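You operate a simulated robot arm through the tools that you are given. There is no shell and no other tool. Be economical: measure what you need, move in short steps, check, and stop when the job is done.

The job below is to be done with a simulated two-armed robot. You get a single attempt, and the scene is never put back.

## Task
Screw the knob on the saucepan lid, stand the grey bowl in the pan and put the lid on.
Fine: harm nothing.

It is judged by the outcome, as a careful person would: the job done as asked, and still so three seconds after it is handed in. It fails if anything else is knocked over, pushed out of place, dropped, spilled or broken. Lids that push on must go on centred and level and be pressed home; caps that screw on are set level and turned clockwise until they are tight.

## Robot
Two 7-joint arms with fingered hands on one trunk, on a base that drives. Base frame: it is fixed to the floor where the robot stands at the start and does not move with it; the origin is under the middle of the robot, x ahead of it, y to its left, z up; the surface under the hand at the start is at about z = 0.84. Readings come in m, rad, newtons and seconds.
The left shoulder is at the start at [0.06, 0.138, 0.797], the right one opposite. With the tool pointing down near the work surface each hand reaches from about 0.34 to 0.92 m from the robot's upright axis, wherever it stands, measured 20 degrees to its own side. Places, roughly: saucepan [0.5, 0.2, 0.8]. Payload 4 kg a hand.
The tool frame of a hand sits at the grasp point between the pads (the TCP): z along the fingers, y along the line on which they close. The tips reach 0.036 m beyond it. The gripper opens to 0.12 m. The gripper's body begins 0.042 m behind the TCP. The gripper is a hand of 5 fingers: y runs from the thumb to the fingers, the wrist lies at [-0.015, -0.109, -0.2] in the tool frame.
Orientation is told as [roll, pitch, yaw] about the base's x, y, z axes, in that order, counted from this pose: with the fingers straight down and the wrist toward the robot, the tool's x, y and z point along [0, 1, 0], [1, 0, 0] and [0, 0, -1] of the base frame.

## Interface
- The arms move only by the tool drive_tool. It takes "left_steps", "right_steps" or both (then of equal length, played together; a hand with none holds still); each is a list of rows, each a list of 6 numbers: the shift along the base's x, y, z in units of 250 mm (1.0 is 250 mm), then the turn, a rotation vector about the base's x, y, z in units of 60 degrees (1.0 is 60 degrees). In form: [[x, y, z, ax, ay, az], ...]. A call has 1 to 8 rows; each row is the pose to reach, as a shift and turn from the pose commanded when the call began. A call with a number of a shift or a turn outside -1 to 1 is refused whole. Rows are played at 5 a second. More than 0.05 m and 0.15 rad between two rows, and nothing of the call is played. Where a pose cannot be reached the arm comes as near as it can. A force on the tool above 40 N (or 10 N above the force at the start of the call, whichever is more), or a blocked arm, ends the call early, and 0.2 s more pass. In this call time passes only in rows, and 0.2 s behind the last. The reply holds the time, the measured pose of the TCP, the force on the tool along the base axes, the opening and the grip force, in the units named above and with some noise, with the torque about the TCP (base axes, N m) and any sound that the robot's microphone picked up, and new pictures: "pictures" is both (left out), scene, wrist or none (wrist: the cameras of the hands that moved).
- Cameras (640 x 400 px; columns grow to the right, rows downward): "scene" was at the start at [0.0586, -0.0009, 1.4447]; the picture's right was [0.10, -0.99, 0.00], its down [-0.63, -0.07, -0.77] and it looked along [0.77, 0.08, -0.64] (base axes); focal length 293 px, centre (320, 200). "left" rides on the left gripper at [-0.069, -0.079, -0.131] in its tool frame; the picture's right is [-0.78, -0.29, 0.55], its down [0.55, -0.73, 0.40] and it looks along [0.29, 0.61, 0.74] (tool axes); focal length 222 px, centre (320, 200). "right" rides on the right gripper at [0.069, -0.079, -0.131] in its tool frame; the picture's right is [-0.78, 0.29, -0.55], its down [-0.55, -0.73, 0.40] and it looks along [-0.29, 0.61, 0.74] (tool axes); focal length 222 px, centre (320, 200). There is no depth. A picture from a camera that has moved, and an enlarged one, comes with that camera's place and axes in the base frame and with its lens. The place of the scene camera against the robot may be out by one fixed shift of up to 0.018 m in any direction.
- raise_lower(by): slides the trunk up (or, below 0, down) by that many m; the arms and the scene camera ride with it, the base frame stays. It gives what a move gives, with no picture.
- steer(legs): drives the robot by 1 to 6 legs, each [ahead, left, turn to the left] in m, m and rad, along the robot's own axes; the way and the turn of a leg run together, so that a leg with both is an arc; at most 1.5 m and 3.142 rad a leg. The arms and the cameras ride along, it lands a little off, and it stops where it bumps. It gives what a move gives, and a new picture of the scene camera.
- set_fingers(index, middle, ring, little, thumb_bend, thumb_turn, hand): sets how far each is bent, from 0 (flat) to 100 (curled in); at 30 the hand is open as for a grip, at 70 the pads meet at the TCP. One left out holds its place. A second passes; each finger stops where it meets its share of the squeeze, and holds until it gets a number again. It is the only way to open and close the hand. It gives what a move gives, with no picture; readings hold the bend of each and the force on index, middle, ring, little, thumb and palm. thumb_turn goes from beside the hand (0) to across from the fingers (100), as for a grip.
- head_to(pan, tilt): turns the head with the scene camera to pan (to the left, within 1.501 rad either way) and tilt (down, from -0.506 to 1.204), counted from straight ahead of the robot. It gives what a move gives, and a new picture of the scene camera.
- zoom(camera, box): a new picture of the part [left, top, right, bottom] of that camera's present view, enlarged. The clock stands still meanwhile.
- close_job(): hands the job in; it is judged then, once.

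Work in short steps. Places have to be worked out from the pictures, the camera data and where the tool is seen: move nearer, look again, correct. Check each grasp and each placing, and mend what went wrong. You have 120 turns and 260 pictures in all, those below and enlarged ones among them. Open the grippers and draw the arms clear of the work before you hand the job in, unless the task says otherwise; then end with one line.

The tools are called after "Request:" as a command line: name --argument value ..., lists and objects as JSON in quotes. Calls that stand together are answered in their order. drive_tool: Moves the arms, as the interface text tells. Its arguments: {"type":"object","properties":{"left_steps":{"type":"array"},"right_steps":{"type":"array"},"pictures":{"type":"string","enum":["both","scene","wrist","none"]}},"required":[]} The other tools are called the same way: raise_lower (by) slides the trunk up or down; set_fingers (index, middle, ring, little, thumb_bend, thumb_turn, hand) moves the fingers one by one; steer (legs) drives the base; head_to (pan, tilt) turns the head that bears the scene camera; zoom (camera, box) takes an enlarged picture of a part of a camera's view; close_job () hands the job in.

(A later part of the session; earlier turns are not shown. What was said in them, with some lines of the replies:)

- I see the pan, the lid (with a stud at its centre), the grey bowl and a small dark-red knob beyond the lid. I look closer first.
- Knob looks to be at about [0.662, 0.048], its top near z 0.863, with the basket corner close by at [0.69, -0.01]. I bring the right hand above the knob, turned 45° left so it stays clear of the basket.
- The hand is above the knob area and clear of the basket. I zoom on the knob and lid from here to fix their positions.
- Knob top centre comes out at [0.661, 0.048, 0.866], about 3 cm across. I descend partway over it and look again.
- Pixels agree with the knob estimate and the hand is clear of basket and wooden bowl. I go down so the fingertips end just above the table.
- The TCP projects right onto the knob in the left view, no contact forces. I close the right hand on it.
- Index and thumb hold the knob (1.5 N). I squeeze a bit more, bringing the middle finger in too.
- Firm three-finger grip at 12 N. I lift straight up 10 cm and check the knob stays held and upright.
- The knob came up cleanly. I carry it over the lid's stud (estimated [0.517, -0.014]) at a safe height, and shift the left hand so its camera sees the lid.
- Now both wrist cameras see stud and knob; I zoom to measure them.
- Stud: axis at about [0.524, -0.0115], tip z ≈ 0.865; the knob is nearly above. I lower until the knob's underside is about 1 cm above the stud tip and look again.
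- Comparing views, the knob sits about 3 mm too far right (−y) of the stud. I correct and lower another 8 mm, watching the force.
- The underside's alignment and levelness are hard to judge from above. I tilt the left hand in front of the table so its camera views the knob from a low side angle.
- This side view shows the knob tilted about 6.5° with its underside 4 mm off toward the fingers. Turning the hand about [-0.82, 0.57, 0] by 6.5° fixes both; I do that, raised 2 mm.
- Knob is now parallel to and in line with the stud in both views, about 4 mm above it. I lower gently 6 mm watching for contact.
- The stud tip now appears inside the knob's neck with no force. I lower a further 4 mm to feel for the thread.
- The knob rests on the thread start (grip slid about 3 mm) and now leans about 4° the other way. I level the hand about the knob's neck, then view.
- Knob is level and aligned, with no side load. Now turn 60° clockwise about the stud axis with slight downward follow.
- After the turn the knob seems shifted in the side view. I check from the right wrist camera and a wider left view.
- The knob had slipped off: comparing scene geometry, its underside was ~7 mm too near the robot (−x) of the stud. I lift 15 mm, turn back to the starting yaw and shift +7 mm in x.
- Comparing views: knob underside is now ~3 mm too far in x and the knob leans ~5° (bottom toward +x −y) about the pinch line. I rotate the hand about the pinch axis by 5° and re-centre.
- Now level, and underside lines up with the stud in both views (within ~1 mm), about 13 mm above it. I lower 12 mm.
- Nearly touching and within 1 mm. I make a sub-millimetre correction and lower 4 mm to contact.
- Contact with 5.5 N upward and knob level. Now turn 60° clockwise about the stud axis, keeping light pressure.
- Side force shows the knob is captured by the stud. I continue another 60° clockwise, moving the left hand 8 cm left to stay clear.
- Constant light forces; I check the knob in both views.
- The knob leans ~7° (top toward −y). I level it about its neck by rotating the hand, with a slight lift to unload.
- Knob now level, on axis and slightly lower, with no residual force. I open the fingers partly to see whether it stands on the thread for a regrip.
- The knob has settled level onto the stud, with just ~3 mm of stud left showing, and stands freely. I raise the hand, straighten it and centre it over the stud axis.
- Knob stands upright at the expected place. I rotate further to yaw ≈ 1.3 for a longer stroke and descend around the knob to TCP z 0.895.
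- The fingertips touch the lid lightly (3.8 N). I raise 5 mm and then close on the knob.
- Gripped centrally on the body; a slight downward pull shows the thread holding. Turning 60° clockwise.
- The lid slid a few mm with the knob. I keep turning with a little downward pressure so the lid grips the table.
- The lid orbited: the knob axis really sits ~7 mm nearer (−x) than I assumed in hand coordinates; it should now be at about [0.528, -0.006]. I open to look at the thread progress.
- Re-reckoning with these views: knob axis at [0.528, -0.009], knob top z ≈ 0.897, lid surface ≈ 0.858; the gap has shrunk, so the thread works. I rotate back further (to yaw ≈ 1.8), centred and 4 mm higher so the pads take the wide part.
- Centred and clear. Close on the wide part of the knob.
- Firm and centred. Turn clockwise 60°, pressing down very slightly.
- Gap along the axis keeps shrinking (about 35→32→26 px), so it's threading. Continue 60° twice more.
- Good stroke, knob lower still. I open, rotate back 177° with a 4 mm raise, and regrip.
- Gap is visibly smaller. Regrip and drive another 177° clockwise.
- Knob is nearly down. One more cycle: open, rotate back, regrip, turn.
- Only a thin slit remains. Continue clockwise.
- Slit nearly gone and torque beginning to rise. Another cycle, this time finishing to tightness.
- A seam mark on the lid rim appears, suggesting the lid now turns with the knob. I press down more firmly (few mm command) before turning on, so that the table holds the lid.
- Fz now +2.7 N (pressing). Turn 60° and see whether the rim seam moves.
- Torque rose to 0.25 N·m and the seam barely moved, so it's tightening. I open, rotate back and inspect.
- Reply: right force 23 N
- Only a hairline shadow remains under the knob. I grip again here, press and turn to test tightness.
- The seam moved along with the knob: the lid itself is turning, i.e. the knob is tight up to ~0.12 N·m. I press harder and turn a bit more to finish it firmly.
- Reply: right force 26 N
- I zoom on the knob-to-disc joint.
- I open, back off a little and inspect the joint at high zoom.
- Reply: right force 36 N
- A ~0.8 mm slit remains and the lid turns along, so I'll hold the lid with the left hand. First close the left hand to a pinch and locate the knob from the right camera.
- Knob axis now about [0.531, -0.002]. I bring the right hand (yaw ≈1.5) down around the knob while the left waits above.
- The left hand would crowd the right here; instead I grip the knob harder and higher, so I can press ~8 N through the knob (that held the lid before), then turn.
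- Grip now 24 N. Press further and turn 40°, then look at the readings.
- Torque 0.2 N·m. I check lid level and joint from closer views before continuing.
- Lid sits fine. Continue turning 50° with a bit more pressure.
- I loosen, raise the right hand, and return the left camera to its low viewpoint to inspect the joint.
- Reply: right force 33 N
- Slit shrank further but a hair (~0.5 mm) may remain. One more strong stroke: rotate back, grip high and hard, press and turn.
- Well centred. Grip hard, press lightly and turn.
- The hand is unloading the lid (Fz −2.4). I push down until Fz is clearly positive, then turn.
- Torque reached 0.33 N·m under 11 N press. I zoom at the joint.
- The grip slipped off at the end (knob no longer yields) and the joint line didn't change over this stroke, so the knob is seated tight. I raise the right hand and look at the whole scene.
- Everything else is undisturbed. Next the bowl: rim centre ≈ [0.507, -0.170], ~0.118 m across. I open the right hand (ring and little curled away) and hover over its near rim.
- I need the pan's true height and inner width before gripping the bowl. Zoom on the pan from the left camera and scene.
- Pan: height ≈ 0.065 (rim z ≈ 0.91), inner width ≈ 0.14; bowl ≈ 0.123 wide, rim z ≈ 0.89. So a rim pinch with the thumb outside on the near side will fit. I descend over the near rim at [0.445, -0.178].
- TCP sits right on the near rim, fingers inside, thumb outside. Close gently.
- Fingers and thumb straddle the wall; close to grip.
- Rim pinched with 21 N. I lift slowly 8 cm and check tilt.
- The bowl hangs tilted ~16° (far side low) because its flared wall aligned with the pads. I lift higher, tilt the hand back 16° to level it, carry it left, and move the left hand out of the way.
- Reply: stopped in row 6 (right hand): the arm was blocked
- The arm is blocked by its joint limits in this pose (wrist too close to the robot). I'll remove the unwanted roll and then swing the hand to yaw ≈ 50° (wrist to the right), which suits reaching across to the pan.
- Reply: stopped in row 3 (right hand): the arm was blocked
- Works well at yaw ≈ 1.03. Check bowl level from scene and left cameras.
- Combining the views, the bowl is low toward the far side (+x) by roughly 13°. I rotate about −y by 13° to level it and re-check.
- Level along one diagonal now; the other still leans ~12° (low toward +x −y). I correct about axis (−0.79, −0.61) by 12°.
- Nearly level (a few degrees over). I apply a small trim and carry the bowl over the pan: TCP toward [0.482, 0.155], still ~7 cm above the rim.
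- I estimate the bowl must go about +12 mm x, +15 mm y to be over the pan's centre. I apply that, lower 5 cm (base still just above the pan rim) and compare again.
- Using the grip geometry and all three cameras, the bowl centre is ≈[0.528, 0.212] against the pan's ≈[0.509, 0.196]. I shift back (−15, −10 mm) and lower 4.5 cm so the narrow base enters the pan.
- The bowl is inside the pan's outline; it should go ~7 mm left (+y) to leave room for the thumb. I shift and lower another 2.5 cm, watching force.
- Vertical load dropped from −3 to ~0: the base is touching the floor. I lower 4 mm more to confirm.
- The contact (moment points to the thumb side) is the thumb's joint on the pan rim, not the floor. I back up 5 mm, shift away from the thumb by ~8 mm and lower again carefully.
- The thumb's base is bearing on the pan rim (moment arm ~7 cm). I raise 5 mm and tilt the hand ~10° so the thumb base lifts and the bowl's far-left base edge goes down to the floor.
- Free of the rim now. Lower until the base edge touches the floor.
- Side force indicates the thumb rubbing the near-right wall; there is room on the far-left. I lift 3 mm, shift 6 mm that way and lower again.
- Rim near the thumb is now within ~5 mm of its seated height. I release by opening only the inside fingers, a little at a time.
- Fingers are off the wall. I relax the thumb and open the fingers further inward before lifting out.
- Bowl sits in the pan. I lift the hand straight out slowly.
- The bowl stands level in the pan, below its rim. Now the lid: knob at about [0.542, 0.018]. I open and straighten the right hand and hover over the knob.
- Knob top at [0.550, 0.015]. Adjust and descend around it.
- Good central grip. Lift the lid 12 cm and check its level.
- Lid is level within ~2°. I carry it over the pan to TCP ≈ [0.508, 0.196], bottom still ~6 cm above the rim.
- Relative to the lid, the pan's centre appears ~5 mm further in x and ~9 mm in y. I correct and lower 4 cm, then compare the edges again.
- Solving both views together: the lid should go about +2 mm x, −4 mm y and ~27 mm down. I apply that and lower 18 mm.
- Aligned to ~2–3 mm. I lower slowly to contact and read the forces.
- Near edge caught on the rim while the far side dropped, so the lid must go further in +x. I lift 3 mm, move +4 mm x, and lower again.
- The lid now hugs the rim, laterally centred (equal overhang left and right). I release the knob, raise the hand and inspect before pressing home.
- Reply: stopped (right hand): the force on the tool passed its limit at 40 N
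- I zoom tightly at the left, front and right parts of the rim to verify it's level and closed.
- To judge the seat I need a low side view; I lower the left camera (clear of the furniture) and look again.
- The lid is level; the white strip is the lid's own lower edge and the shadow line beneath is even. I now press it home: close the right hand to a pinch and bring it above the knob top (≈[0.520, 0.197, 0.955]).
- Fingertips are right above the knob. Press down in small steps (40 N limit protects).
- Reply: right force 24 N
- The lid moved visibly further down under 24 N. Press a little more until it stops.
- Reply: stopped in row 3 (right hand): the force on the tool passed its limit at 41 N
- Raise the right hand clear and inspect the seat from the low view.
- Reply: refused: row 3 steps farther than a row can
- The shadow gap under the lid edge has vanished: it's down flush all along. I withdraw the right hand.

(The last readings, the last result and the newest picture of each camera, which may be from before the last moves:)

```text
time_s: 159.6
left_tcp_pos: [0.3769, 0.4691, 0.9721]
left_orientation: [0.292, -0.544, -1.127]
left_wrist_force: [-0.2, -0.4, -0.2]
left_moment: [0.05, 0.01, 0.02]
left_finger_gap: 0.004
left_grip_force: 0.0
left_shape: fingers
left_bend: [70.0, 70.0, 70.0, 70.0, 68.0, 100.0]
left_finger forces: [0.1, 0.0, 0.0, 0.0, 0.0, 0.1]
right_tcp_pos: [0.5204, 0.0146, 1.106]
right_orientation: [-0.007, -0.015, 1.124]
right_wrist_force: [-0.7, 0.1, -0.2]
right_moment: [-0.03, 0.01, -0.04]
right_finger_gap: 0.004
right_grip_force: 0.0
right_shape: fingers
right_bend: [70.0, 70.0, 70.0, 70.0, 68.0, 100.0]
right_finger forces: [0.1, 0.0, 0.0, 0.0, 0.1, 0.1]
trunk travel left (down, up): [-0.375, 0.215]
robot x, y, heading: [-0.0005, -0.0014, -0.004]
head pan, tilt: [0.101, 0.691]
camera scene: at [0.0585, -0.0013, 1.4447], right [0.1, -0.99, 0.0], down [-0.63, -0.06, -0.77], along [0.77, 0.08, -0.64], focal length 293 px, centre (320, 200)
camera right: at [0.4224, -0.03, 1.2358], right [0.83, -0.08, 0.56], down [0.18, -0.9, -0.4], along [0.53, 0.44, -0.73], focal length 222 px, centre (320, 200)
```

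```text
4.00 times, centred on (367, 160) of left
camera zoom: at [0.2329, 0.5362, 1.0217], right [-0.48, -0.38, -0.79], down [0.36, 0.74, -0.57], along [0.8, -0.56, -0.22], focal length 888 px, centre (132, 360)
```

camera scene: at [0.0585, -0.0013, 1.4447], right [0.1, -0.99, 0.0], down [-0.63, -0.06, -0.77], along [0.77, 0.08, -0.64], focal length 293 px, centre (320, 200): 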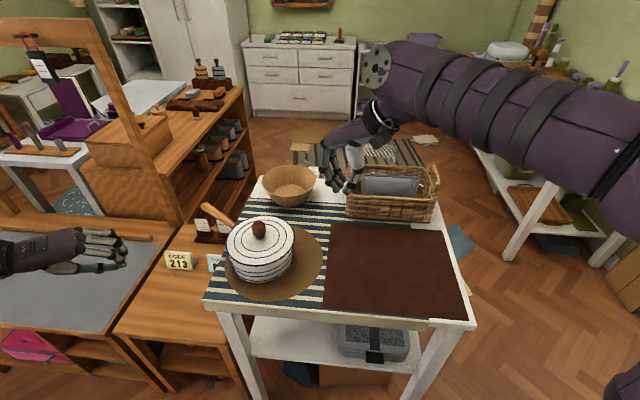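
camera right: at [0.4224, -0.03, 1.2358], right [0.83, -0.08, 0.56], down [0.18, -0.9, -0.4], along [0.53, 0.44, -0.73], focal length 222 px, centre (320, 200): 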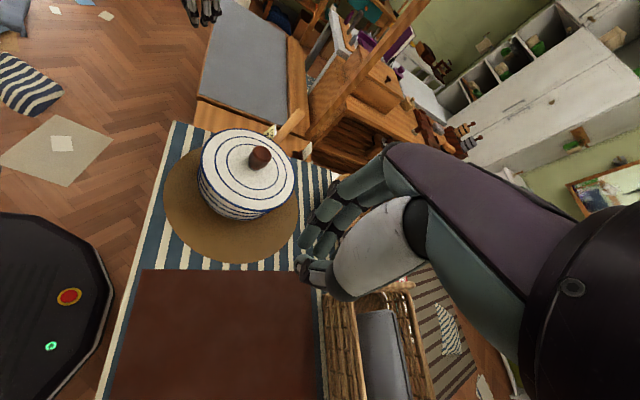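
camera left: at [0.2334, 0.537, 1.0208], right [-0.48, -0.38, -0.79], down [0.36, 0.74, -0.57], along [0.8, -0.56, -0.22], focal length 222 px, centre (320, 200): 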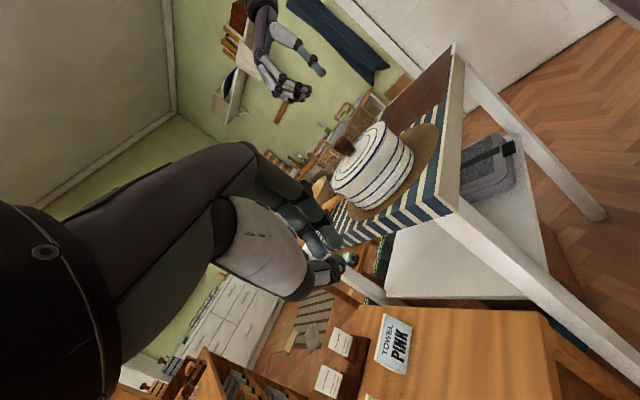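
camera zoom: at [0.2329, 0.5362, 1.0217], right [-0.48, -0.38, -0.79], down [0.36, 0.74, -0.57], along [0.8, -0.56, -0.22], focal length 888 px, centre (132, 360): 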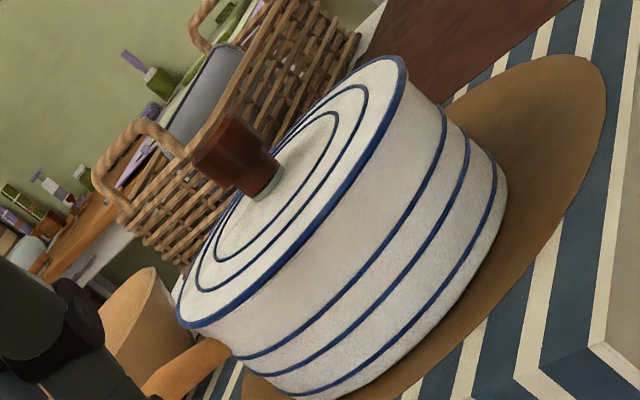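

Lid level, centred and flush; nothing else disturbed. I check the knob joint once more.

Request:
zoom --camera "left" --box '[345, 135, 377, 159]'

Request:
zoom --camera "scene" --box '[246, 218, 276, 240]'

```text
16.00 times, centred on (361, 147) of left
camera zoom: at [0.2329, 0.5362, 1.0217], right [-0.48, -0.38, -0.79], down [0.36, 0.74, -0.57], along [0.8, -0.56, -0.22], focal length 3554 px, centre (-336, 1048)
```

zoom: 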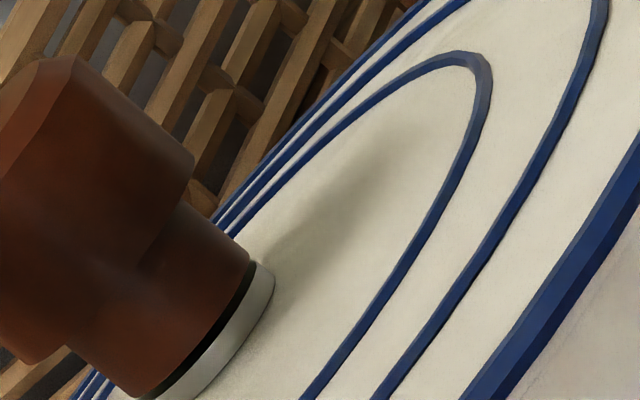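

```text
16.00 times, centred on (261, 229) of scene
camera zoom: at [0.0585, -0.0013, 1.4447], right [0.1, -0.99, 0.0], down [-0.63, -0.06, -0.77], along [0.77, 0.08, -0.64], focal length 4688 px, centre (1264, -264)
```

zoom: 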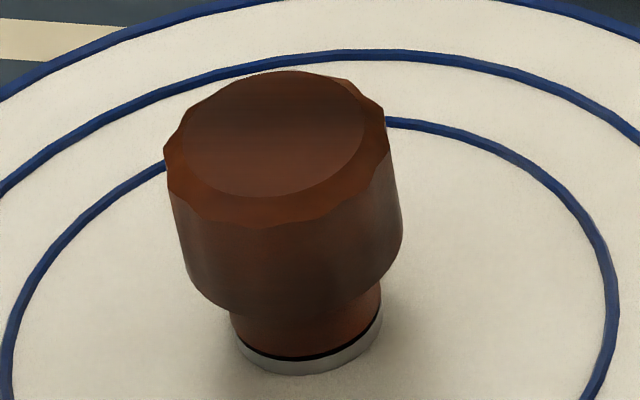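

A ~1 mm dark line still shows under the knob, so I want it tighter. With the lid now gripped by the pan, I can turn the knob against it: I open the right hand, swing to yaw ≈ 1.75 and go over the knob at [0.518, 0.198].

Request:
set_fingers --hand "right" --index 48 --middle 48 --ring 48 --little 48 --thumb_bend 48

Request:
drive_tool --right_steps '[[0, 0.16, 0, 0, 0, 0.12], [0, 0.34, 0, 0, 0, 0.24], [-0.005, 0.52, 0, 0, 0, 0.36], [-0.01, 0.68, 0, 0, 0, 0.48], [-0.01, 0.735, -0.1, 0, 0, 0.6], [-0.01, 0.735, -0.25, 0, 0, 0.6], [-0.01, 0.735, -0.4, 0, 0, 0.6]]' --pictures "none"

Request:
zoom --camera "right" --box '[220, 180, 400, 300]'

```text
time_s: 160.6
left_tcp_pos: [0.379, 0.4702, 0.9712]
left_orientation: [0.291, -0.543, -1.124]
left_wrist_force: [0.5, 0.3, 0.8]
left_moment: [-0.03, -0.03, 0.0]
left_finger_gap: 0.0041
left_grip_force: 0.1
left_shape: fingers
left_bend: [70.0, 70.0, 70.0, 70.0, 68.0, 100.0]
left_finger forces: [0.0, 0.1, 0.1, 0.0, 0.0, 0.0]
right_tcp_pos: [0.5202, 0.0148, 1.1068]
right_orientation: [-0.006, -0.015, 1.124]
right_wrist_force: [-0.6, 0.0, -0.1]
right_moment: [-0.02, -0.01, 0.03]
right_finger_gap: 0.0652
right_grip_force: 0.1
right_shape: fingers
right_bend: [48.0, 48.0, 48.0, 48.0, 48.0, 100.0]
right_finger forces: [0.0, 0.1, 0.0, 0.0, 0.0, 0.1]
trunk travel left (down, up): [-0.375, 0.215]
robot x, y, heading: [0.0015, 0.0004, -0.0]
head pan, tilt: [0.101, 0.691]
```

```text
time_s: 162.2
left_tcp_pos: [0.379, 0.4691, 0.9709]
left_orientation: [0.292, -0.545, -1.127]
left_wrist_force: [0.2, -0.4, -0.8]
left_moment: [0.01, 0.0, -0.01]
left_finger_gap: 0.0041
left_grip_force: 0.1
left_shape: fingers
left_bend: [70.0, 70.0, 70.0, 70.0, 68.0, 100.0]
left_finger forces: [0.1, 0.1, 0.1, 0.0, 0.0, 0.0]
right_tcp_pos: [0.5191, 0.1974, 1.006]
right_orientation: [-0.006, -0.014, 1.75]
right_wrist_force: [0.2, -0.4, -0.1]
right_moment: [-0.02, -0.04, -0.02]
right_finger_gap: 0.0654
right_grip_force: 0.0
right_shape: fingers
right_bend: [48.0, 48.0, 48.0, 48.0, 48.0, 100.0]
right_finger forces: [0.0, 0.0, 0.0, 0.1, 0.0, 0.1]
trunk travel left (down, up): [-0.375, 0.215]
robot x, y, heading: [-0.0004, -0.0008, -0.002]
head pan, tilt: [0.101, 0.691]
```

```text
3.33 times, centred on (310, 240) of right
camera zoom: at [0.4643, 0.105, 1.1347], right [0.72, 0.42, 0.56], down [0.67, -0.62, -0.4], along [0.18, 0.66, -0.73], focal length 740 px, centre (353, 67)
```

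zoom: 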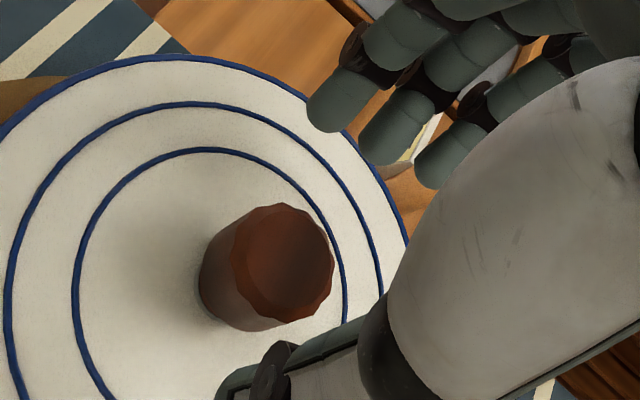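

Knob at [0.5236, 0.199]. Adjust, descend and grip firmly.

Request:
drive_tool --right_steps '[[0.018, 0.006, -0.06, 0, 0, 0], [0.018, 0.006, -0.12, 0, 0, 0], [0.018, 0.006, -0.17, 0, 0, 0]]' --pictures "none"

Request:
set_fingers --hand "right" --index 86 --middle 86 --ring 52 --little 52 --thumb_bend 84

```text
time_s: 163.0
left_tcp_pos: [0.3783, 0.47, 0.9711]
left_orientation: [0.291, -0.543, -1.126]
left_wrist_force: [0.2, 1.6, 0.0]
left_moment: [-0.01, -0.01, 0.0]
left_finger_gap: 0.0038
left_grip_force: 0.1
left_shape: fingers
left_bend: [70.0, 70.0, 70.0, 70.0, 68.0, 100.0]
left_finger forces: [0.0, 0.1, 0.1, 0.0, 0.0, 0.1]
right_tcp_pos: [0.5232, 0.1996, 0.9625]
right_orientation: [-0.005, -0.014, 1.75]
right_wrist_force: [0.5, -0.7, 0.2]
right_moment: [0.05, -0.03, 0.02]
right_finger_gap: 0.0654
right_grip_force: 0.1
right_shape: fingers
right_bend: [48.0, 48.0, 48.0, 48.0, 48.0, 100.0]
right_finger forces: [0.0, 0.0, 0.1, 0.1, 0.0, 0.0]
trunk travel left (down, up): [-0.375, 0.215]
robot x, y, heading: [0.0009, -0.0034, 0.0]
head pan, tilt: [0.101, 0.691]
```

```text
time_s: 164.0
left_tcp_pos: [0.3785, 0.4678, 0.9691]
left_orientation: [0.293, -0.543, -1.127]
left_wrist_force: [0.1, 0.2, -0.6]
left_moment: [0.05, 0.0, -0.01]
left_finger_gap: 0.004
left_grip_force: 0.1
left_shape: fingers
left_bend: [70.0, 70.0, 70.0, 70.0, 68.0, 100.0]
left_finger forces: [0.0, 0.1, 0.1, 0.0, 0.0, 0.1]
right_tcp_pos: [0.5239, 0.2004, 0.9633]
right_orientation: [-0.007, -0.013, 1.751]
right_wrist_force: [-0.3, 0.9, -2.2]
right_moment: [0.02, 0.05, 0.02]
right_finger_gap: 0.0143
right_grip_force: 23.7
right_shape: fingers
right_bend: [60.0, 72.0, 52.0, 52.0, 72.0, 100.0]
right_finger forces: [13.2, 10.9, 0.1, 0.0, 22.3, 0.1]
trunk travel left (down, up): [-0.375, 0.215]
robot x, y, heading: [-0.0013, 0.0012, 0.001]
head pan, tilt: [0.101, 0.691]
```

Gripped at 24 N. Turn clockwise 40° in fine steps with slight downward pressure, watching torque.

Request:
drive_tool --right_steps '[[0, 0, -0.01, 0, 0, 0], [0, 0, -0.014, 0, 0, -0.11], [0, 0, -0.014, 0, 0, -0.22], [0, 0, -0.014, 0, 0, -0.33], [0, 0, -0.014, 0, 0, -0.44], [0, 0, -0.014, 0, 0, -0.55], [0, 0, -0.014, 0, 0, -0.66]]' --pictures "none"

Request:
zoom --camera "left" --box '[322, 110, 412, 210]'

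```text
time_s: 165.6
left_tcp_pos: [0.3776, 0.4699, 0.9699]
left_orientation: [0.292, -0.545, -1.124]
left_wrist_force: [-0.4, -0.4, -0.4]
left_moment: [-0.02, -0.01, -0.02]
left_finger_gap: 0.004
left_grip_force: 0.0
left_shape: fingers
left_bend: [70.0, 70.0, 70.0, 70.0, 68.0, 100.0]
left_finger forces: [0.0, 0.0, 0.1, 0.1, 0.0, 0.0]
right_tcp_pos: [0.5228, 0.2003, 0.9597]
right_orientation: [-0.005, -0.013, 1.057]
right_wrist_force: [-0.8, -0.2, -0.4]
right_moment: [0.19, 0.07, 0.04]
right_finger_gap: 0.0136
right_grip_force: 24.4
right_shape: fingers
right_bend: [59.0, 73.0, 52.0, 52.0, 72.0, 100.0]
right_finger forces: [15.3, 10.3, 0.0, 0.0, 23.4, 0.0]
trunk travel left (down, up): [-0.375, 0.215]
robot x, y, heading: [-0.0027, -0.0036, 0.003]
head pan, tilt: [0.101, 0.691]
```

```text
4.00 times, centred on (367, 160) of left
camera zoom: at [0.233, 0.5366, 1.0214], right [-0.48, -0.38, -0.79], down [0.36, 0.74, -0.57], along [0.8, -0.56, -0.22], focal length 888 px, centre (132, 360)
```

zoom: 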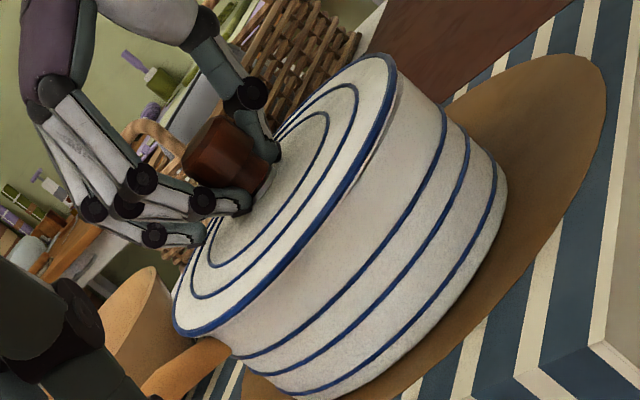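

The grip lifted the lid slightly, so it turned freely. I press down to reseat it (Fz well positive) and then turn on.

Request:
drive_tool --right_steps '[[0, 0, -0.01, 0, 0, 0], [0, 0, -0.018, 0, 0, 0], [0, 0, -0.024, 0, 0, 0]]' --pictures "none"

Request:
drive_tool --right_steps '[[0, 0, -0.002, 0, 0, -0.12], [0, 0, -0.003, 0, 0, -0.24], [0, 0, -0.004, 0, 0, -0.36], [0, 0, -0.004, 0, 0, -0.48], [0, 0, -0.004, 0, 0, -0.6]]' --pictures "none"

Request:
zoom --camera "left" --box '[322, 110, 412, 210]'

```text
time_s: 166.4
left_tcp_pos: [0.3785, 0.4693, 0.9705]
left_orientation: [0.291, -0.542, -1.127]
left_wrist_force: [0.7, -0.4, -0.5]
left_moment: [-0.01, 0.03, 0.03]
left_finger_gap: 0.0043
left_grip_force: 0.0
left_shape: fingers
left_bend: [70.0, 70.0, 70.0, 70.0, 68.0, 100.0]
left_finger forces: [0.1, 0.2, 0.0, 0.0, 0.0, 0.0]
right_tcp_pos: [0.5248, 0.1996, 0.9554]
right_orientation: [-0.01, -0.019, 1.059]
right_wrist_force: [0.2, -1.0, 14.1]
right_moment: [0.55, -0.03, 0.03]
right_finger_gap: 0.0138
right_grip_force: 32.4
right_shape: fingers
right_bend: [58.0, 73.0, 52.0, 52.0, 72.0, 100.0]
right_finger forces: [27.7, 10.3, 0.0, 0.0, 26.4, 0.1]
trunk travel left (down, up): [-0.375, 0.215]
robot x, y, heading: [-0.0006, 0.0029, -0.004]
head pan, tilt: [0.101, 0.691]
```

```text
time_s: 167.6
left_tcp_pos: [0.3766, 0.4701, 0.9712]
left_orientation: [0.292, -0.543, -1.127]
left_wrist_force: [-1.0, 0.2, 0.5]
left_moment: [0.05, -0.02, 0.03]
left_finger_gap: 0.0039
left_grip_force: 0.1
left_shape: fingers
left_bend: [70.0, 70.0, 70.0, 70.0, 68.0, 100.0]
left_finger forces: [0.0, 0.1, 0.1, 0.0, 0.0, 0.0]
right_tcp_pos: [0.5219, 0.2003, 0.955]
right_orientation: [-0.006, -0.019, 0.43]
right_wrist_force: [-7.7, 4.8, 24.8]
right_moment: [0.92, 0.13, 0.61]
right_finger_gap: 0.0126
right_grip_force: 62.3
right_shape: fingers
right_bend: [73.0, 73.0, 52.0, 52.0, 72.0, 100.0]
right_finger forces: [80.4, 13.8, 0.0, 0.1, 31.3, 0.1]
trunk travel left (down, up): [-0.375, 0.215]
robot x, y, heading: [-0.0027, 0.0012, 0.001]
head pan, tilt: [0.101, 0.691]
```

```text
4.00 times, centred on (367, 160) of left
camera zoom: at [0.2313, 0.5366, 1.0219], right [-0.48, -0.38, -0.79], down [0.36, 0.74, -0.57], along [0.8, -0.56, -0.22], focal length 888 px, centre (132, 360)
```

zoom: 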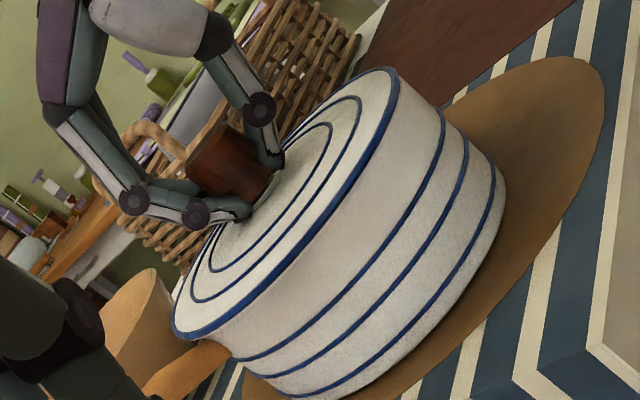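

Torque now 0.61 N·m — the knob is firmly tight. I loosen the fingers and lift off.

Request:
set_fingers --hand "right" --index 63 --middle 62 --thumb_bend 60

Request:
drive_tool --right_steps '[[0, 0, 0.02, 0, 0, 0], [0, 0, 0.08, 0, 0, 0], [0, 0, 0.22, 0, 0, 0], [0, 0, 0.38, 0, 0, 0], [0, -0.08, 0.5, 0, 0, 0], [0, -0.24, 0.55, 0, 0, 0.1], [0, -0.42, 0.55, 0, 0, 0.2]]' --pictures "none"

Request:
zoom --camera "left" --box '[322, 110, 412, 210]'

Request:
zoom --camera "scene" --box '[220, 205, 300, 285]'

```text
time_s: 168.2
left_tcp_pos: [0.3798, 0.47, 0.9702]
left_orientation: [0.292, -0.543, -1.128]
left_wrist_force: [0.1, 0.7, 0.1]
left_moment: [0.0, -0.02, 0.01]
left_finger_gap: 0.0041
left_grip_force: 0.0
left_shape: fingers
left_bend: [70.0, 70.0, 70.0, 70.0, 68.0, 100.0]
left_finger forces: [0.0, 0.0, 0.1, 0.0, 0.0, 0.0]
right_tcp_pos: [0.5269, 0.199, 0.9582]
right_orientation: [-0.002, -0.026, 0.429]
right_wrist_force: [2.1, -1.8, 15.7]
right_moment: [-0.19, 0.3, 0.0]
right_finger_gap: 0.022
right_grip_force: 8.8
right_shape: fingers
right_bend: [63.0, 62.0, 52.0, 52.0, 62.0, 100.0]
right_finger forces: [0.0, 0.0, 0.0, 0.1, 17.9, 0.1]
trunk travel left (down, up): [-0.375, 0.215]
robot x, y, heading: [0.0046, -0.005, -0.003]
head pan, tilt: [0.101, 0.691]
stopped (right hand): the force on the tool passed its limit at 40 N (the readings are from after the stop); the commanded pose is now the measured one
```

```text
time_s: 169.8
left_tcp_pos: [0.379, 0.4689, 0.97]
left_orientation: [0.291, -0.542, -1.127]
left_wrist_force: [0.3, 0.3, 0.6]
left_moment: [-0.02, 0.01, -0.02]
left_finger_gap: 0.0041
left_grip_force: 0.1
left_shape: fingers
left_bend: [70.0, 70.0, 70.0, 70.0, 68.0, 100.0]
left_finger forces: [0.0, 0.0, 0.0, 0.0, 0.0, 0.0]
right_tcp_pos: [0.526, 0.0894, 1.0968]
right_orientation: [-0.005, -0.019, 0.641]
right_wrist_force: [-0.8, 0.5, 0.2]
right_moment: [-0.01, -0.02, 0.0]
right_finger_gap: 0.0254
right_grip_force: 0.1
right_shape: fingers
right_bend: [63.0, 62.0, 52.0, 52.0, 60.0, 100.0]
right_finger forces: [0.0, 0.0, 0.0, 0.1, 0.1, 0.1]
trunk travel left (down, up): [-0.375, 0.215]
robot x, y, heading: [-0.0, -0.0002, -0.001]
head pan, tilt: [0.101, 0.691]
```

```text
4.00 times, centred on (367, 160) of left
camera zoom: at [0.2335, 0.5358, 1.0218], right [-0.48, -0.38, -0.79], down [0.36, 0.74, -0.57], along [0.8, -0.56, -0.22], focal length 888 px, centre (132, 360)
```

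zoom: 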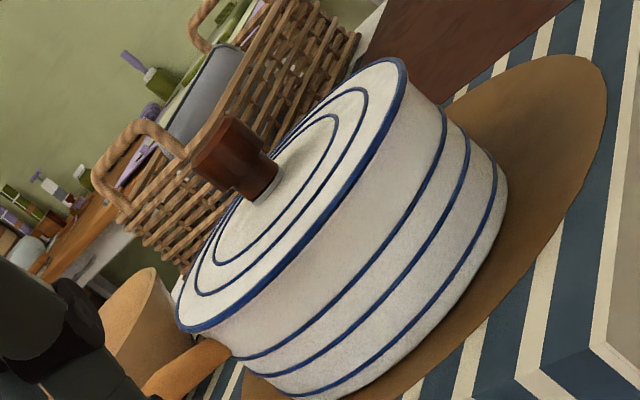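

```text
5.00 times, centred on (260, 245) of scene
camera zoom: at [0.0588, -0.0016, 1.4447], right [0.1, -0.99, 0.0], down [-0.63, -0.06, -0.77], along [0.77, 0.08, -0.64], focal length 1465 px, centre (620, -25)
```

zoom: 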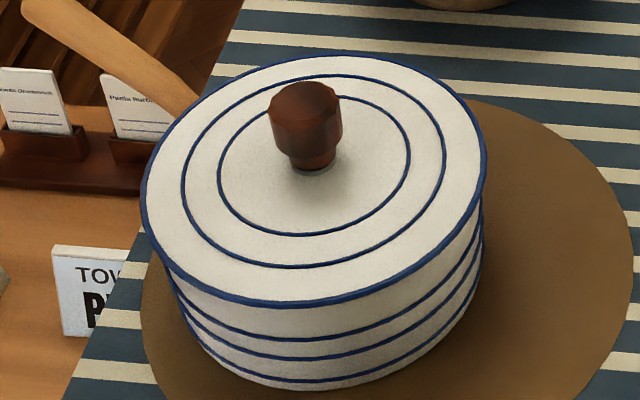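

Joint line is closed now, but the lid slid ~4 mm to the left (+y). I regrip the knob lightly and high, to nudge it back to centre.

Request:
set_fingers --hand "right" --index 48 --middle 48 --ring 48 --little 48 --thumb_bend 48

Request:
drive_tool --right_steps '[[-0.012, 0.16, 0, 0, 0, 0.1], [-0.012, 0.32, 0, 0, 0, 0.2], [-0.012, 0.454, -0.06, 0, 0, 0.3], [-0.012, 0.454, -0.2, 0, 0, 0.4], [-0.012, 0.454, -0.35, 0, 0, 0.45], [-0.012, 0.454, -0.46, 0, 0, 0.45], [-0.012, 0.454, -0.515, 0, 0, 0.45]]' --pictures "none"

Request:
zoom --camera "right" --box '[220, 180, 400, 300]'

```text
time_s: 170.8
left_tcp_pos: [0.3792, 0.4703, 0.9707]
left_orientation: [0.292, -0.542, -1.127]
left_wrist_force: [1.0, 0.0, 0.6]
left_moment: [0.0, 0.02, -0.02]
left_finger_gap: 0.0041
left_grip_force: 0.0
left_shape: fingers
left_bend: [70.0, 70.0, 70.0, 70.0, 68.0, 100.0]
left_finger forces: [0.0, 0.1, 0.0, 0.0, 0.0, 0.0]
right_tcp_pos: [0.526, 0.0909, 1.0969]
right_orientation: [-0.005, -0.02, 0.639]
right_wrist_force: [0.1, 0.5, 0.9]
right_moment: [0.02, 0.01, -0.02]
right_finger_gap: 0.0651
right_grip_force: 0.1
right_shape: fingers
right_bend: [48.0, 48.0, 48.0, 48.0, 48.0, 100.0]
right_finger forces: [0.1, 0.0, 0.0, 0.0, 0.0, 0.0]
trunk travel left (down, up): [-0.375, 0.215]
robot x, y, heading: [0.0051, -0.0017, -0.001]
head pan, tilt: [0.101, 0.691]
```

```text
time_s: 172.4
left_tcp_pos: [0.3792, 0.4682, 0.9702]
left_orientation: [0.292, -0.543, -1.127]
left_wrist_force: [-0.1, 1.1, -0.3]
left_moment: [-0.01, -0.01, -0.02]
left_finger_gap: 0.0042
left_grip_force: 0.0
left_shape: fingers
left_bend: [70.0, 70.0, 70.0, 70.0, 68.0, 100.0]
left_finger forces: [0.0, 0.1, 0.0, 0.1, 0.0, 0.0]
right_tcp_pos: [0.5231, 0.206, 0.9662]
right_orientation: [-0.006, -0.021, 1.111]
right_wrist_force: [-0.2, -0.4, 0.8]
right_moment: [-0.02, 0.01, 0.0]
right_finger_gap: 0.0652
right_grip_force: 0.0
right_shape: fingers
right_bend: [48.0, 48.0, 48.0, 48.0, 48.0, 100.0]
right_finger forces: [0.1, 0.1, 0.0, 0.0, 0.0, 0.1]
trunk travel left (down, up): [-0.375, 0.215]
robot x, y, heading: [-0.0052, -0.0, -0.002]
head pan, tilt: [0.101, 0.691]
```

```text
3.33 times, centred on (310, 240) of right
camera zoom: at [0.4246, 0.1631, 1.0937], right [0.82, -0.1, 0.56], down [0.17, -0.9, -0.41], along [0.54, 0.43, -0.72], focal length 740 px, centre (353, 67)
```

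zoom: 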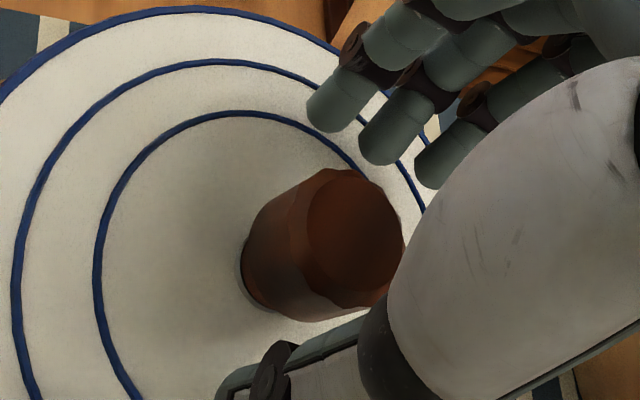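

Knob at [0.5247, 0.2017]. Align, close lightly, then shift −4.5 mm in y while almost weight-free.

Request:
drive_tool --right_steps '[[0.005, -0.016, 0.004, 0, 0, 0]]' --pictures "none"

Request:
set_fingers --hand "right" --index 70 --middle 70 --ring 54 --little 54 --thumb_bend 70

Request:
drive_tool --right_steps '[[0, -0.009, 0.006, 0, 0, 0], [0, -0.018, 0.006, 0, 0, 0], [0, -0.018, -0.004, 0, 0, 0], [0, -0.018, -0.012, 0, 0, 0]]' --pictures "none"

Request:
zoom --camera "scene" --box '[220, 205, 300, 285]'

```text
time_s: 172.8
left_tcp_pos: [0.3782, 0.4687, 0.9702]
left_orientation: [0.291, -0.541, -1.127]
left_wrist_force: [0.0, 0.2, -0.9]
left_moment: [0.01, 0.02, 0.0]
left_finger_gap: 0.0042
left_grip_force: 0.1
left_shape: fingers
left_bend: [70.0, 70.0, 70.0, 70.0, 68.0, 100.0]
left_finger forces: [0.1, 0.0, 0.0, 0.1, 0.0, 0.0]
right_tcp_pos: [0.5245, 0.2027, 0.9666]
right_orientation: [-0.005, -0.021, 1.111]
right_wrist_force: [-0.2, 0.8, 0.0]
right_moment: [-0.01, 0.02, 0.01]
right_finger_gap: 0.0654
right_grip_force: 0.0
right_shape: fingers
right_bend: [48.0, 48.0, 48.0, 48.0, 48.0, 100.0]
right_finger forces: [0.0, 0.1, 0.0, 0.0, 0.0, 0.0]
trunk travel left (down, up): [-0.375, 0.215]
robot x, y, heading: [0.0008, -0.0012, -0.001]
head pan, tilt: [0.101, 0.691]
```

```text
time_s: 173.8
left_tcp_pos: [0.3789, 0.4691, 0.9715]
left_orientation: [0.291, -0.543, -1.127]
left_wrist_force: [0.2, 0.2, 0.3]
left_moment: [0.0, 0.0, 0.03]
left_finger_gap: 0.004
left_grip_force: 0.0
left_shape: fingers
left_bend: [70.0, 70.0, 70.0, 70.0, 68.0, 100.0]
left_finger forces: [0.0, 0.0, 0.1, 0.1, 0.1, 0.0]
right_tcp_pos: [0.5252, 0.203, 0.9669]
right_orientation: [-0.005, -0.02, 1.109]
right_wrist_force: [-0.2, -0.5, -4.2]
right_moment: [-0.02, -0.02, 0.01]
right_finger_gap: 0.0246
right_grip_force: 8.1
right_shape: fingers
right_bend: [64.0, 67.0, 54.0, 54.0, 64.0, 100.0]
right_finger forces: [5.8, 2.6, 0.0, 0.0, 9.2, 0.0]
trunk travel left (down, up): [-0.375, 0.215]
robot x, y, heading: [-0.0024, 0.0005, -0.001]
head pan, tilt: [0.101, 0.691]
```

```text
time_s: 174.8
left_tcp_pos: [0.3794, 0.4688, 0.9711]
left_orientation: [0.29, -0.544, -1.128]
left_wrist_force: [0.2, -0.5, 0.0]
left_moment: [-0.01, -0.02, 0.02]
left_finger_gap: 0.004
left_grip_force: 0.0
left_shape: fingers
left_bend: [70.0, 70.0, 70.0, 70.0, 68.0, 100.0]
left_finger forces: [0.0, 0.0, 0.0, 0.0, 0.1, 0.1]
right_tcp_pos: [0.5237, 0.1984, 0.9639]
right_orientation: [-0.004, -0.023, 1.111]
right_wrist_force: [-0.6, 1.1, 1.3]
right_moment: [0.01, 0.03, 0.04]
right_finger_gap: 0.0235
right_grip_force: 7.2
right_shape: fingers
right_bend: [64.0, 68.0, 54.0, 54.0, 65.0, 100.0]
right_finger forces: [5.2, 2.1, 0.1, 0.0, 7.1, 0.0]
trunk travel left (down, up): [-0.375, 0.215]
robot x, y, heading: [0.0033, -0.0031, -0.0]
head pan, tilt: [0.101, 0.691]
```

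```text
5.00 times, centred on (260, 245) of scene
camera zoom: at [0.0587, -0.0008, 1.4448], right [0.1, -0.99, 0.0], down [-0.63, -0.06, -0.77], along [0.77, 0.08, -0.64], focal length 1465 px, centre (620, -25)
```

zoom: 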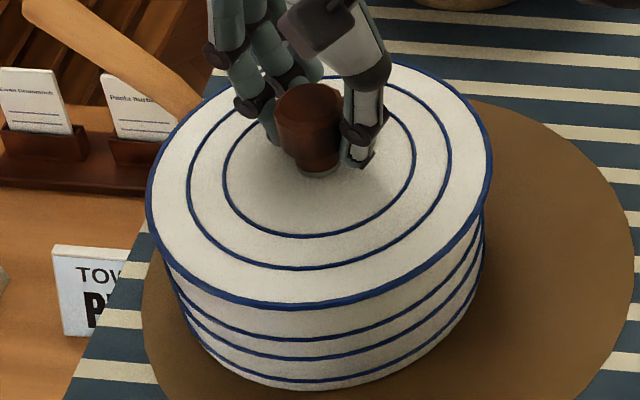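

Now centred laterally. I release and check the seat from the low view.

Request:
set_fingers --hand "right" --index 56 --middle 56 --thumb_bend 56

Request:
drive_tool --right_steps '[[0, 0, 0.06, 0, 0, 0], [0, 0, 0.2, 0, 0, 0], [0, 0, 0.3, 0, 0, 0]]' --pictures "none"

Request:
zoom --camera "left" --box '[322, 110, 412, 210]'

Request:
zoom --camera "scene" --box '[220, 205, 300, 285]'

```text
time_s: 175.8
left_tcp_pos: [0.3795, 0.4694, 0.9702]
left_orientation: [0.291, -0.543, -1.128]
left_wrist_force: [0.4, -0.2, 1.1]
left_moment: [-0.02, -0.01, 0.0]
left_finger_gap: 0.0042
left_grip_force: 0.0
left_shape: fingers
left_bend: [70.0, 70.0, 70.0, 70.0, 68.0, 100.0]
left_finger forces: [0.1, 0.1, 0.1, 0.0, 0.1, 0.1]
right_tcp_pos: [0.5249, 0.1979, 0.9632]
right_orientation: [-0.004, -0.021, 1.11]
right_wrist_force: [-0.1, 0.2, 0.8]
right_moment: [-0.03, 0.02, 0.03]
right_finger_gap: 0.0413
right_grip_force: 0.1
right_shape: fingers
right_bend: [56.0, 56.0, 54.0, 54.0, 56.0, 100.0]
right_finger forces: [0.1, 0.1, 0.0, 0.0, 0.0, 0.0]
trunk travel left (down, up): [-0.375, 0.215]
robot x, y, heading: [0.0013, -0.0034, 0.002]
head pan, tilt: [0.101, 0.691]
```

```text
time_s: 176.6
left_tcp_pos: [0.3796, 0.4687, 0.9716]
left_orientation: [0.291, -0.543, -1.128]
left_wrist_force: [0.2, 0.2, 0.1]
left_moment: [0.01, -0.05, -0.01]
left_finger_gap: 0.0042
left_grip_force: 0.1
left_shape: fingers
left_bend: [70.0, 70.0, 70.0, 70.0, 68.0, 100.0]
left_finger forces: [0.0, 0.0, 0.0, 0.1, 0.0, 0.1]
right_tcp_pos: [0.5256, 0.1985, 1.0386]
right_orientation: [-0.006, -0.021, 1.109]
right_wrist_force: [0.7, 0.4, 0.2]
right_moment: [-0.01, 0.02, -0.02]
right_finger_gap: 0.0412
right_grip_force: 0.1
right_shape: fingers
right_bend: [56.0, 56.0, 54.0, 54.0, 56.0, 100.0]
right_finger forces: [0.0, 0.1, 0.0, 0.1, 0.0, 0.1]
trunk travel left (down, up): [-0.375, 0.215]
robot x, y, heading: [-0.003, 0.0013, 0.003]
head pan, tilt: [0.101, 0.691]
```

```text
4.00 times, centred on (367, 160) of left
camera zoom: at [0.2334, 0.5364, 1.0215], right [-0.48, -0.38, -0.79], down [0.36, 0.74, -0.57], along [0.8, -0.56, -0.22], focal length 888 px, centre (132, 360)
```

zoom: 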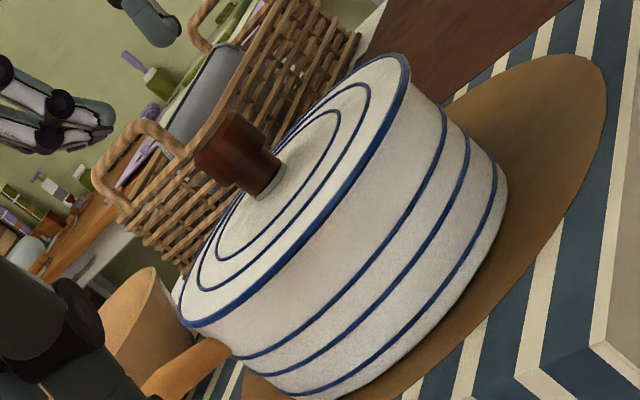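

```text
5.00 times, centred on (260, 245) of scene
camera zoom: at [0.0587, -0.0009, 1.4447], right [0.1, -0.99, 0.0], down [-0.63, -0.06, -0.77], along [0.77, 0.08, -0.64], focal length 1465 px, centre (620, -25)
```

zoom: 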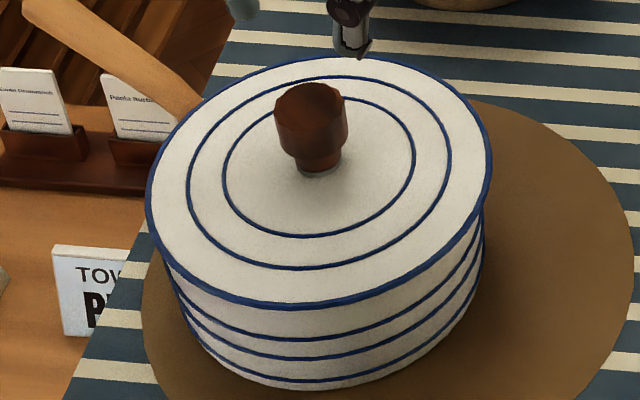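

Level and centred. A final gentle, central press on the knob to make sure it is home.

Request:
set_fingers --hand "right" --index 70 --middle 70 --ring 70 --little 70 --thumb_bend 68

Request:
drive_tool --right_steps '[[0, -0.005, -0.1, 0, 0, 0], [0, -0.005, -0.17, 0, 0, 0], [0, -0.005, -0.182, 0, 0, 0], [0, -0.005, -0.19, 0, 0, 0], [0, -0.005, -0.196, 0, 0, 0]]' --pictures "none"

```text
time_s: 177.6
left_tcp_pos: [0.3787, 0.4693, 0.9709]
left_orientation: [0.292, -0.543, -1.127]
left_wrist_force: [-0.3, 0.3, 0.7]
left_moment: [-0.05, 0.02, 0.01]
left_finger_gap: 0.0042
left_grip_force: 0.1
left_shape: fingers
left_bend: [70.0, 70.0, 70.0, 70.0, 68.0, 100.0]
left_finger forces: [0.1, 0.0, 0.1, 0.1, 0.0, 0.0]
right_tcp_pos: [0.5259, 0.1979, 1.0391]
right_orientation: [-0.005, -0.021, 1.111]
right_wrist_force: [-0.3, 0.1, 0.4]
right_moment: [0.0, -0.03, -0.02]
right_finger_gap: 0.0042
right_grip_force: 0.0
right_shape: fingers
right_bend: [70.0, 70.0, 70.0, 70.0, 68.0, 100.0]
right_finger forces: [0.1, 0.0, 0.1, 0.0, 0.1, 0.1]
trunk travel left (down, up): [-0.375, 0.215]
robot x, y, heading: [0.0009, 0.0018, -0.0]
head pan, tilt: [0.101, 0.691]
```

```text
time_s: 178.8
left_tcp_pos: [0.3796, 0.4691, 0.9699]
left_orientation: [0.292, -0.545, -1.129]
left_wrist_force: [0.0, -0.3, -0.3]
left_moment: [-0.02, 0.01, 0.01]
left_finger_gap: 0.004
left_grip_force: 0.1
left_shape: fingers
left_bend: [70.0, 70.0, 70.0, 70.0, 68.0, 100.0]
left_finger forces: [0.0, 0.0, 0.0, 0.0, 0.0, 0.0]
right_tcp_pos: [0.5266, 0.1986, 0.9971]
right_orientation: [-0.012, -0.039, 1.109]
right_wrist_force: [-2.7, -3.9, 15.7]
right_moment: [-0.3, 0.24, 0.01]
right_finger_gap: 0.006
right_grip_force: 8.1
right_shape: fingers
right_bend: [70.0, 70.0, 70.0, 70.0, 69.0, 100.0]
right_finger forces: [0.0, 0.0, 0.0, 0.0, 15.9, 0.0]
trunk travel left (down, up): [-0.375, 0.215]
robot x, y, heading: [0.0009, 0.0015, -0.003]
head pan, tilt: [0.101, 0.691]
stopped in row 5 (right hand): the force on the tool passed its limit at 42 N (the readings are from after the stop); the commanded pose is now the measured one
```

It stopped hard at 42 N: fully home. I withdraw both arms and take a final look.

Request:
drive_tool --right_steps '[[0, 0, 0.1, 0, 0, 0], [0, 0, 0.25, 0, 0, 0], [0, -0.06, 0.4, 0, 0, 0], [0, -0.22, 0.45, 0, 0, 0], [0, -0.4, 0.45, 0, 0, 0], [0, -0.58, 0.45, 0, 0, 0], [0, -0.76, 0.45, 0, 0, 0], [0, -0.94, 0.45, 0, 0, 0]]' --left_steps '[[0, 0, 0.1, 0, 0, 0], [0, 0, 0.25, 0, 0, 0], [0, 0, 0.4, 0, 0, 0], [0, 0, 0.4, 0, 0, 0], [0, 0, 0.4, 0, 0, 0], [0, 0, 0.4, 0, 0, 0], [0, 0, 0.4, 0, 0, 0], [0, 0, 0.4, 0, 0, 0]]' --pictures "scene"

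Request:
zoom --camera "scene" --box '[220, 205, 300, 285]'

Request:
set_fingers --hand "right" --index 30 --middle 30 --ring 30 --little 30 --thumb_bend 30

Request:
set_fingers --hand "left" --index 30 --middle 30 --ring 30 --little 30 --thumb_bend 30

```text
time_s: 180.6
left_tcp_pos: [0.3774, 0.4673, 1.0726]
left_orientation: [0.29, -0.543, -1.127]
left_wrist_force: [-0.1, 0.0, -1.4]
left_moment: [-0.02, 0.0, 0.03]
left_finger_gap: 0.004
left_grip_force: 0.0
left_shape: fingers
left_bend: [70.0, 70.0, 70.0, 70.0, 68.0, 100.0]
left_finger forces: [0.0, 0.0, 0.0, 0.1, 0.0, 0.0]
right_tcp_pos: [0.5266, -0.0356, 1.1068]
right_orientation: [-0.01, -0.031, 1.111]
right_wrist_force: [0.5, 0.0, -0.2]
right_moment: [0.01, -0.05, 0.03]
right_finger_gap: 0.0038
right_grip_force: 0.1
right_shape: fingers
right_bend: [70.0, 70.0, 70.0, 70.0, 68.0, 100.0]
right_finger forces: [0.0, 0.0, 0.0, 0.1, 0.0, 0.0]
trunk travel left (down, up): [-0.375, 0.215]
robot x, y, heading: [-0.0005, 0.0003, -0.001]
head pan, tilt: [0.101, 0.691]
camera scene: at [0.0587, -0.0015, 1.4447], right [0.1, -0.99, 0.0], down [-0.63, -0.06, -0.77], along [0.77, 0.08, -0.64], focal length 293 px, centre (320, 200)
```

scene: 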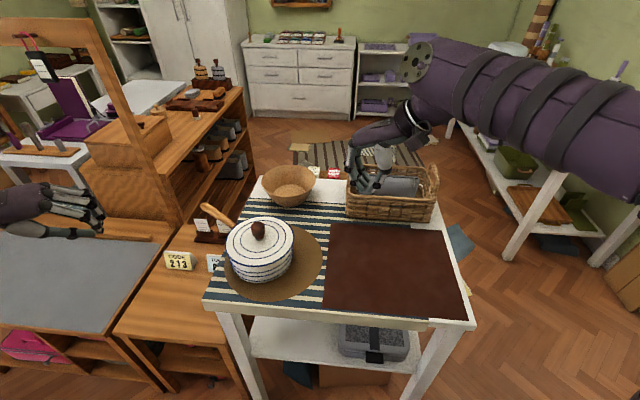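

```text
5.00 times, centred on (260, 245) of scene
camera zoom: at [0.0587, -0.0015, 1.4447], right [0.1, -0.99, 0.0], down [-0.63, -0.06, -0.77], along [0.77, 0.08, -0.64], focal length 1465 px, centre (620, -25)
```

zoom: 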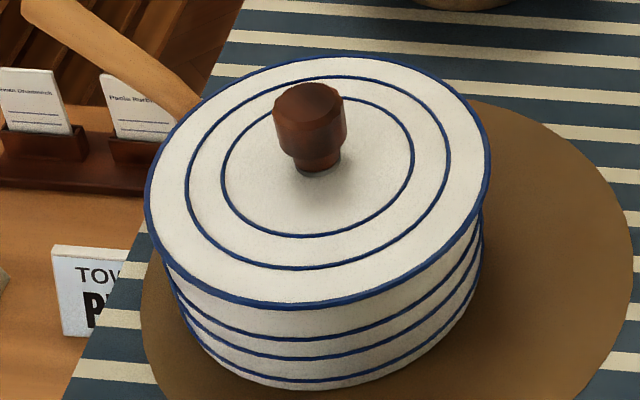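

```text
time_s: 181.6
left_tcp_pos: [0.379, 0.4686, 1.0708]
left_orientation: [0.292, -0.542, -1.128]
left_wrist_force: [-0.1, -0.3, -0.2]
left_moment: [-0.02, -0.03, -0.03]
left_finger_gap: 0.0041
left_grip_force: 0.1
left_shape: fingers
left_bend: [70.0, 70.0, 70.0, 70.0, 68.0, 100.0]
left_finger forces: [0.0, 0.0, 0.0, 0.0, 0.1, 0.1]
right_tcp_pos: [0.5266, -0.036, 1.1071]
right_orientation: [-0.011, -0.031, 1.107]
right_wrist_force: [0.3, 0.0, 0.2]
right_moment: [-0.02, -0.03, -0.05]
right_finger_gap: 0.1186
right_grip_force: 0.1
right_shape: fingers
right_bend: [30.0, 30.0, 30.0, 30.0, 30.0, 97.0]
right_finger forces: [0.0, 0.0, 0.1, 0.0, 0.0, 0.0]
trunk travel left (down, up): [-0.375, 0.215]
robot x, y, heading: [-0.0005, -0.0024, -0.002]
head pan, tilt: [0.101, 0.691]
```

```text
time_s: 182.6
left_tcp_pos: [0.3788, 0.4689, 1.0711]
left_orientation: [0.291, -0.544, -1.128]
left_wrist_force: [0.4, -0.5, 0.2]
left_moment: [-0.02, 0.01, -0.01]
left_finger_gap: 0.1187
left_grip_force: 0.1
left_shape: fingers
left_bend: [30.0, 30.0, 30.0, 30.0, 30.0, 97.0]
left_finger forces: [0.1, 0.0, 0.0, 0.0, 0.0, 0.1]
right_tcp_pos: [0.5256, -0.0358, 1.1069]
right_orientation: [-0.009, -0.031, 1.11]
right_wrist_force: [0.1, 0.2, 0.0]
right_moment: [0.02, -0.03, 0.03]
right_finger_gap: 0.1187
right_grip_force: 0.1
right_shape: fingers
right_bend: [30.0, 30.0, 30.0, 30.0, 30.0, 97.0]
right_finger forces: [0.1, 0.0, 0.0, 0.1, 0.1, 0.1]
trunk travel left (down, up): [-0.375, 0.215]
robot x, y, heading: [-0.0, -0.0025, -0.002]
head pan, tilt: [0.101, 0.691]
```

The knob is tight, the bowl stands in the pan, and the lid is level, within about 2 mm of centre, and pressed home. Both hands are open and clear and nothing else has moved, so I hand the job in.

Request:
close_job

```text
The job is handed in.
```

The knob is screwed tight on the lid, the grey bowl stands in the saucepan, and the lid is on: level, within about 2 mm of centre and pressed home. The pan shifted a few millimetres on its mat while I placed the bowl; I saw nothing else moved or harmed.
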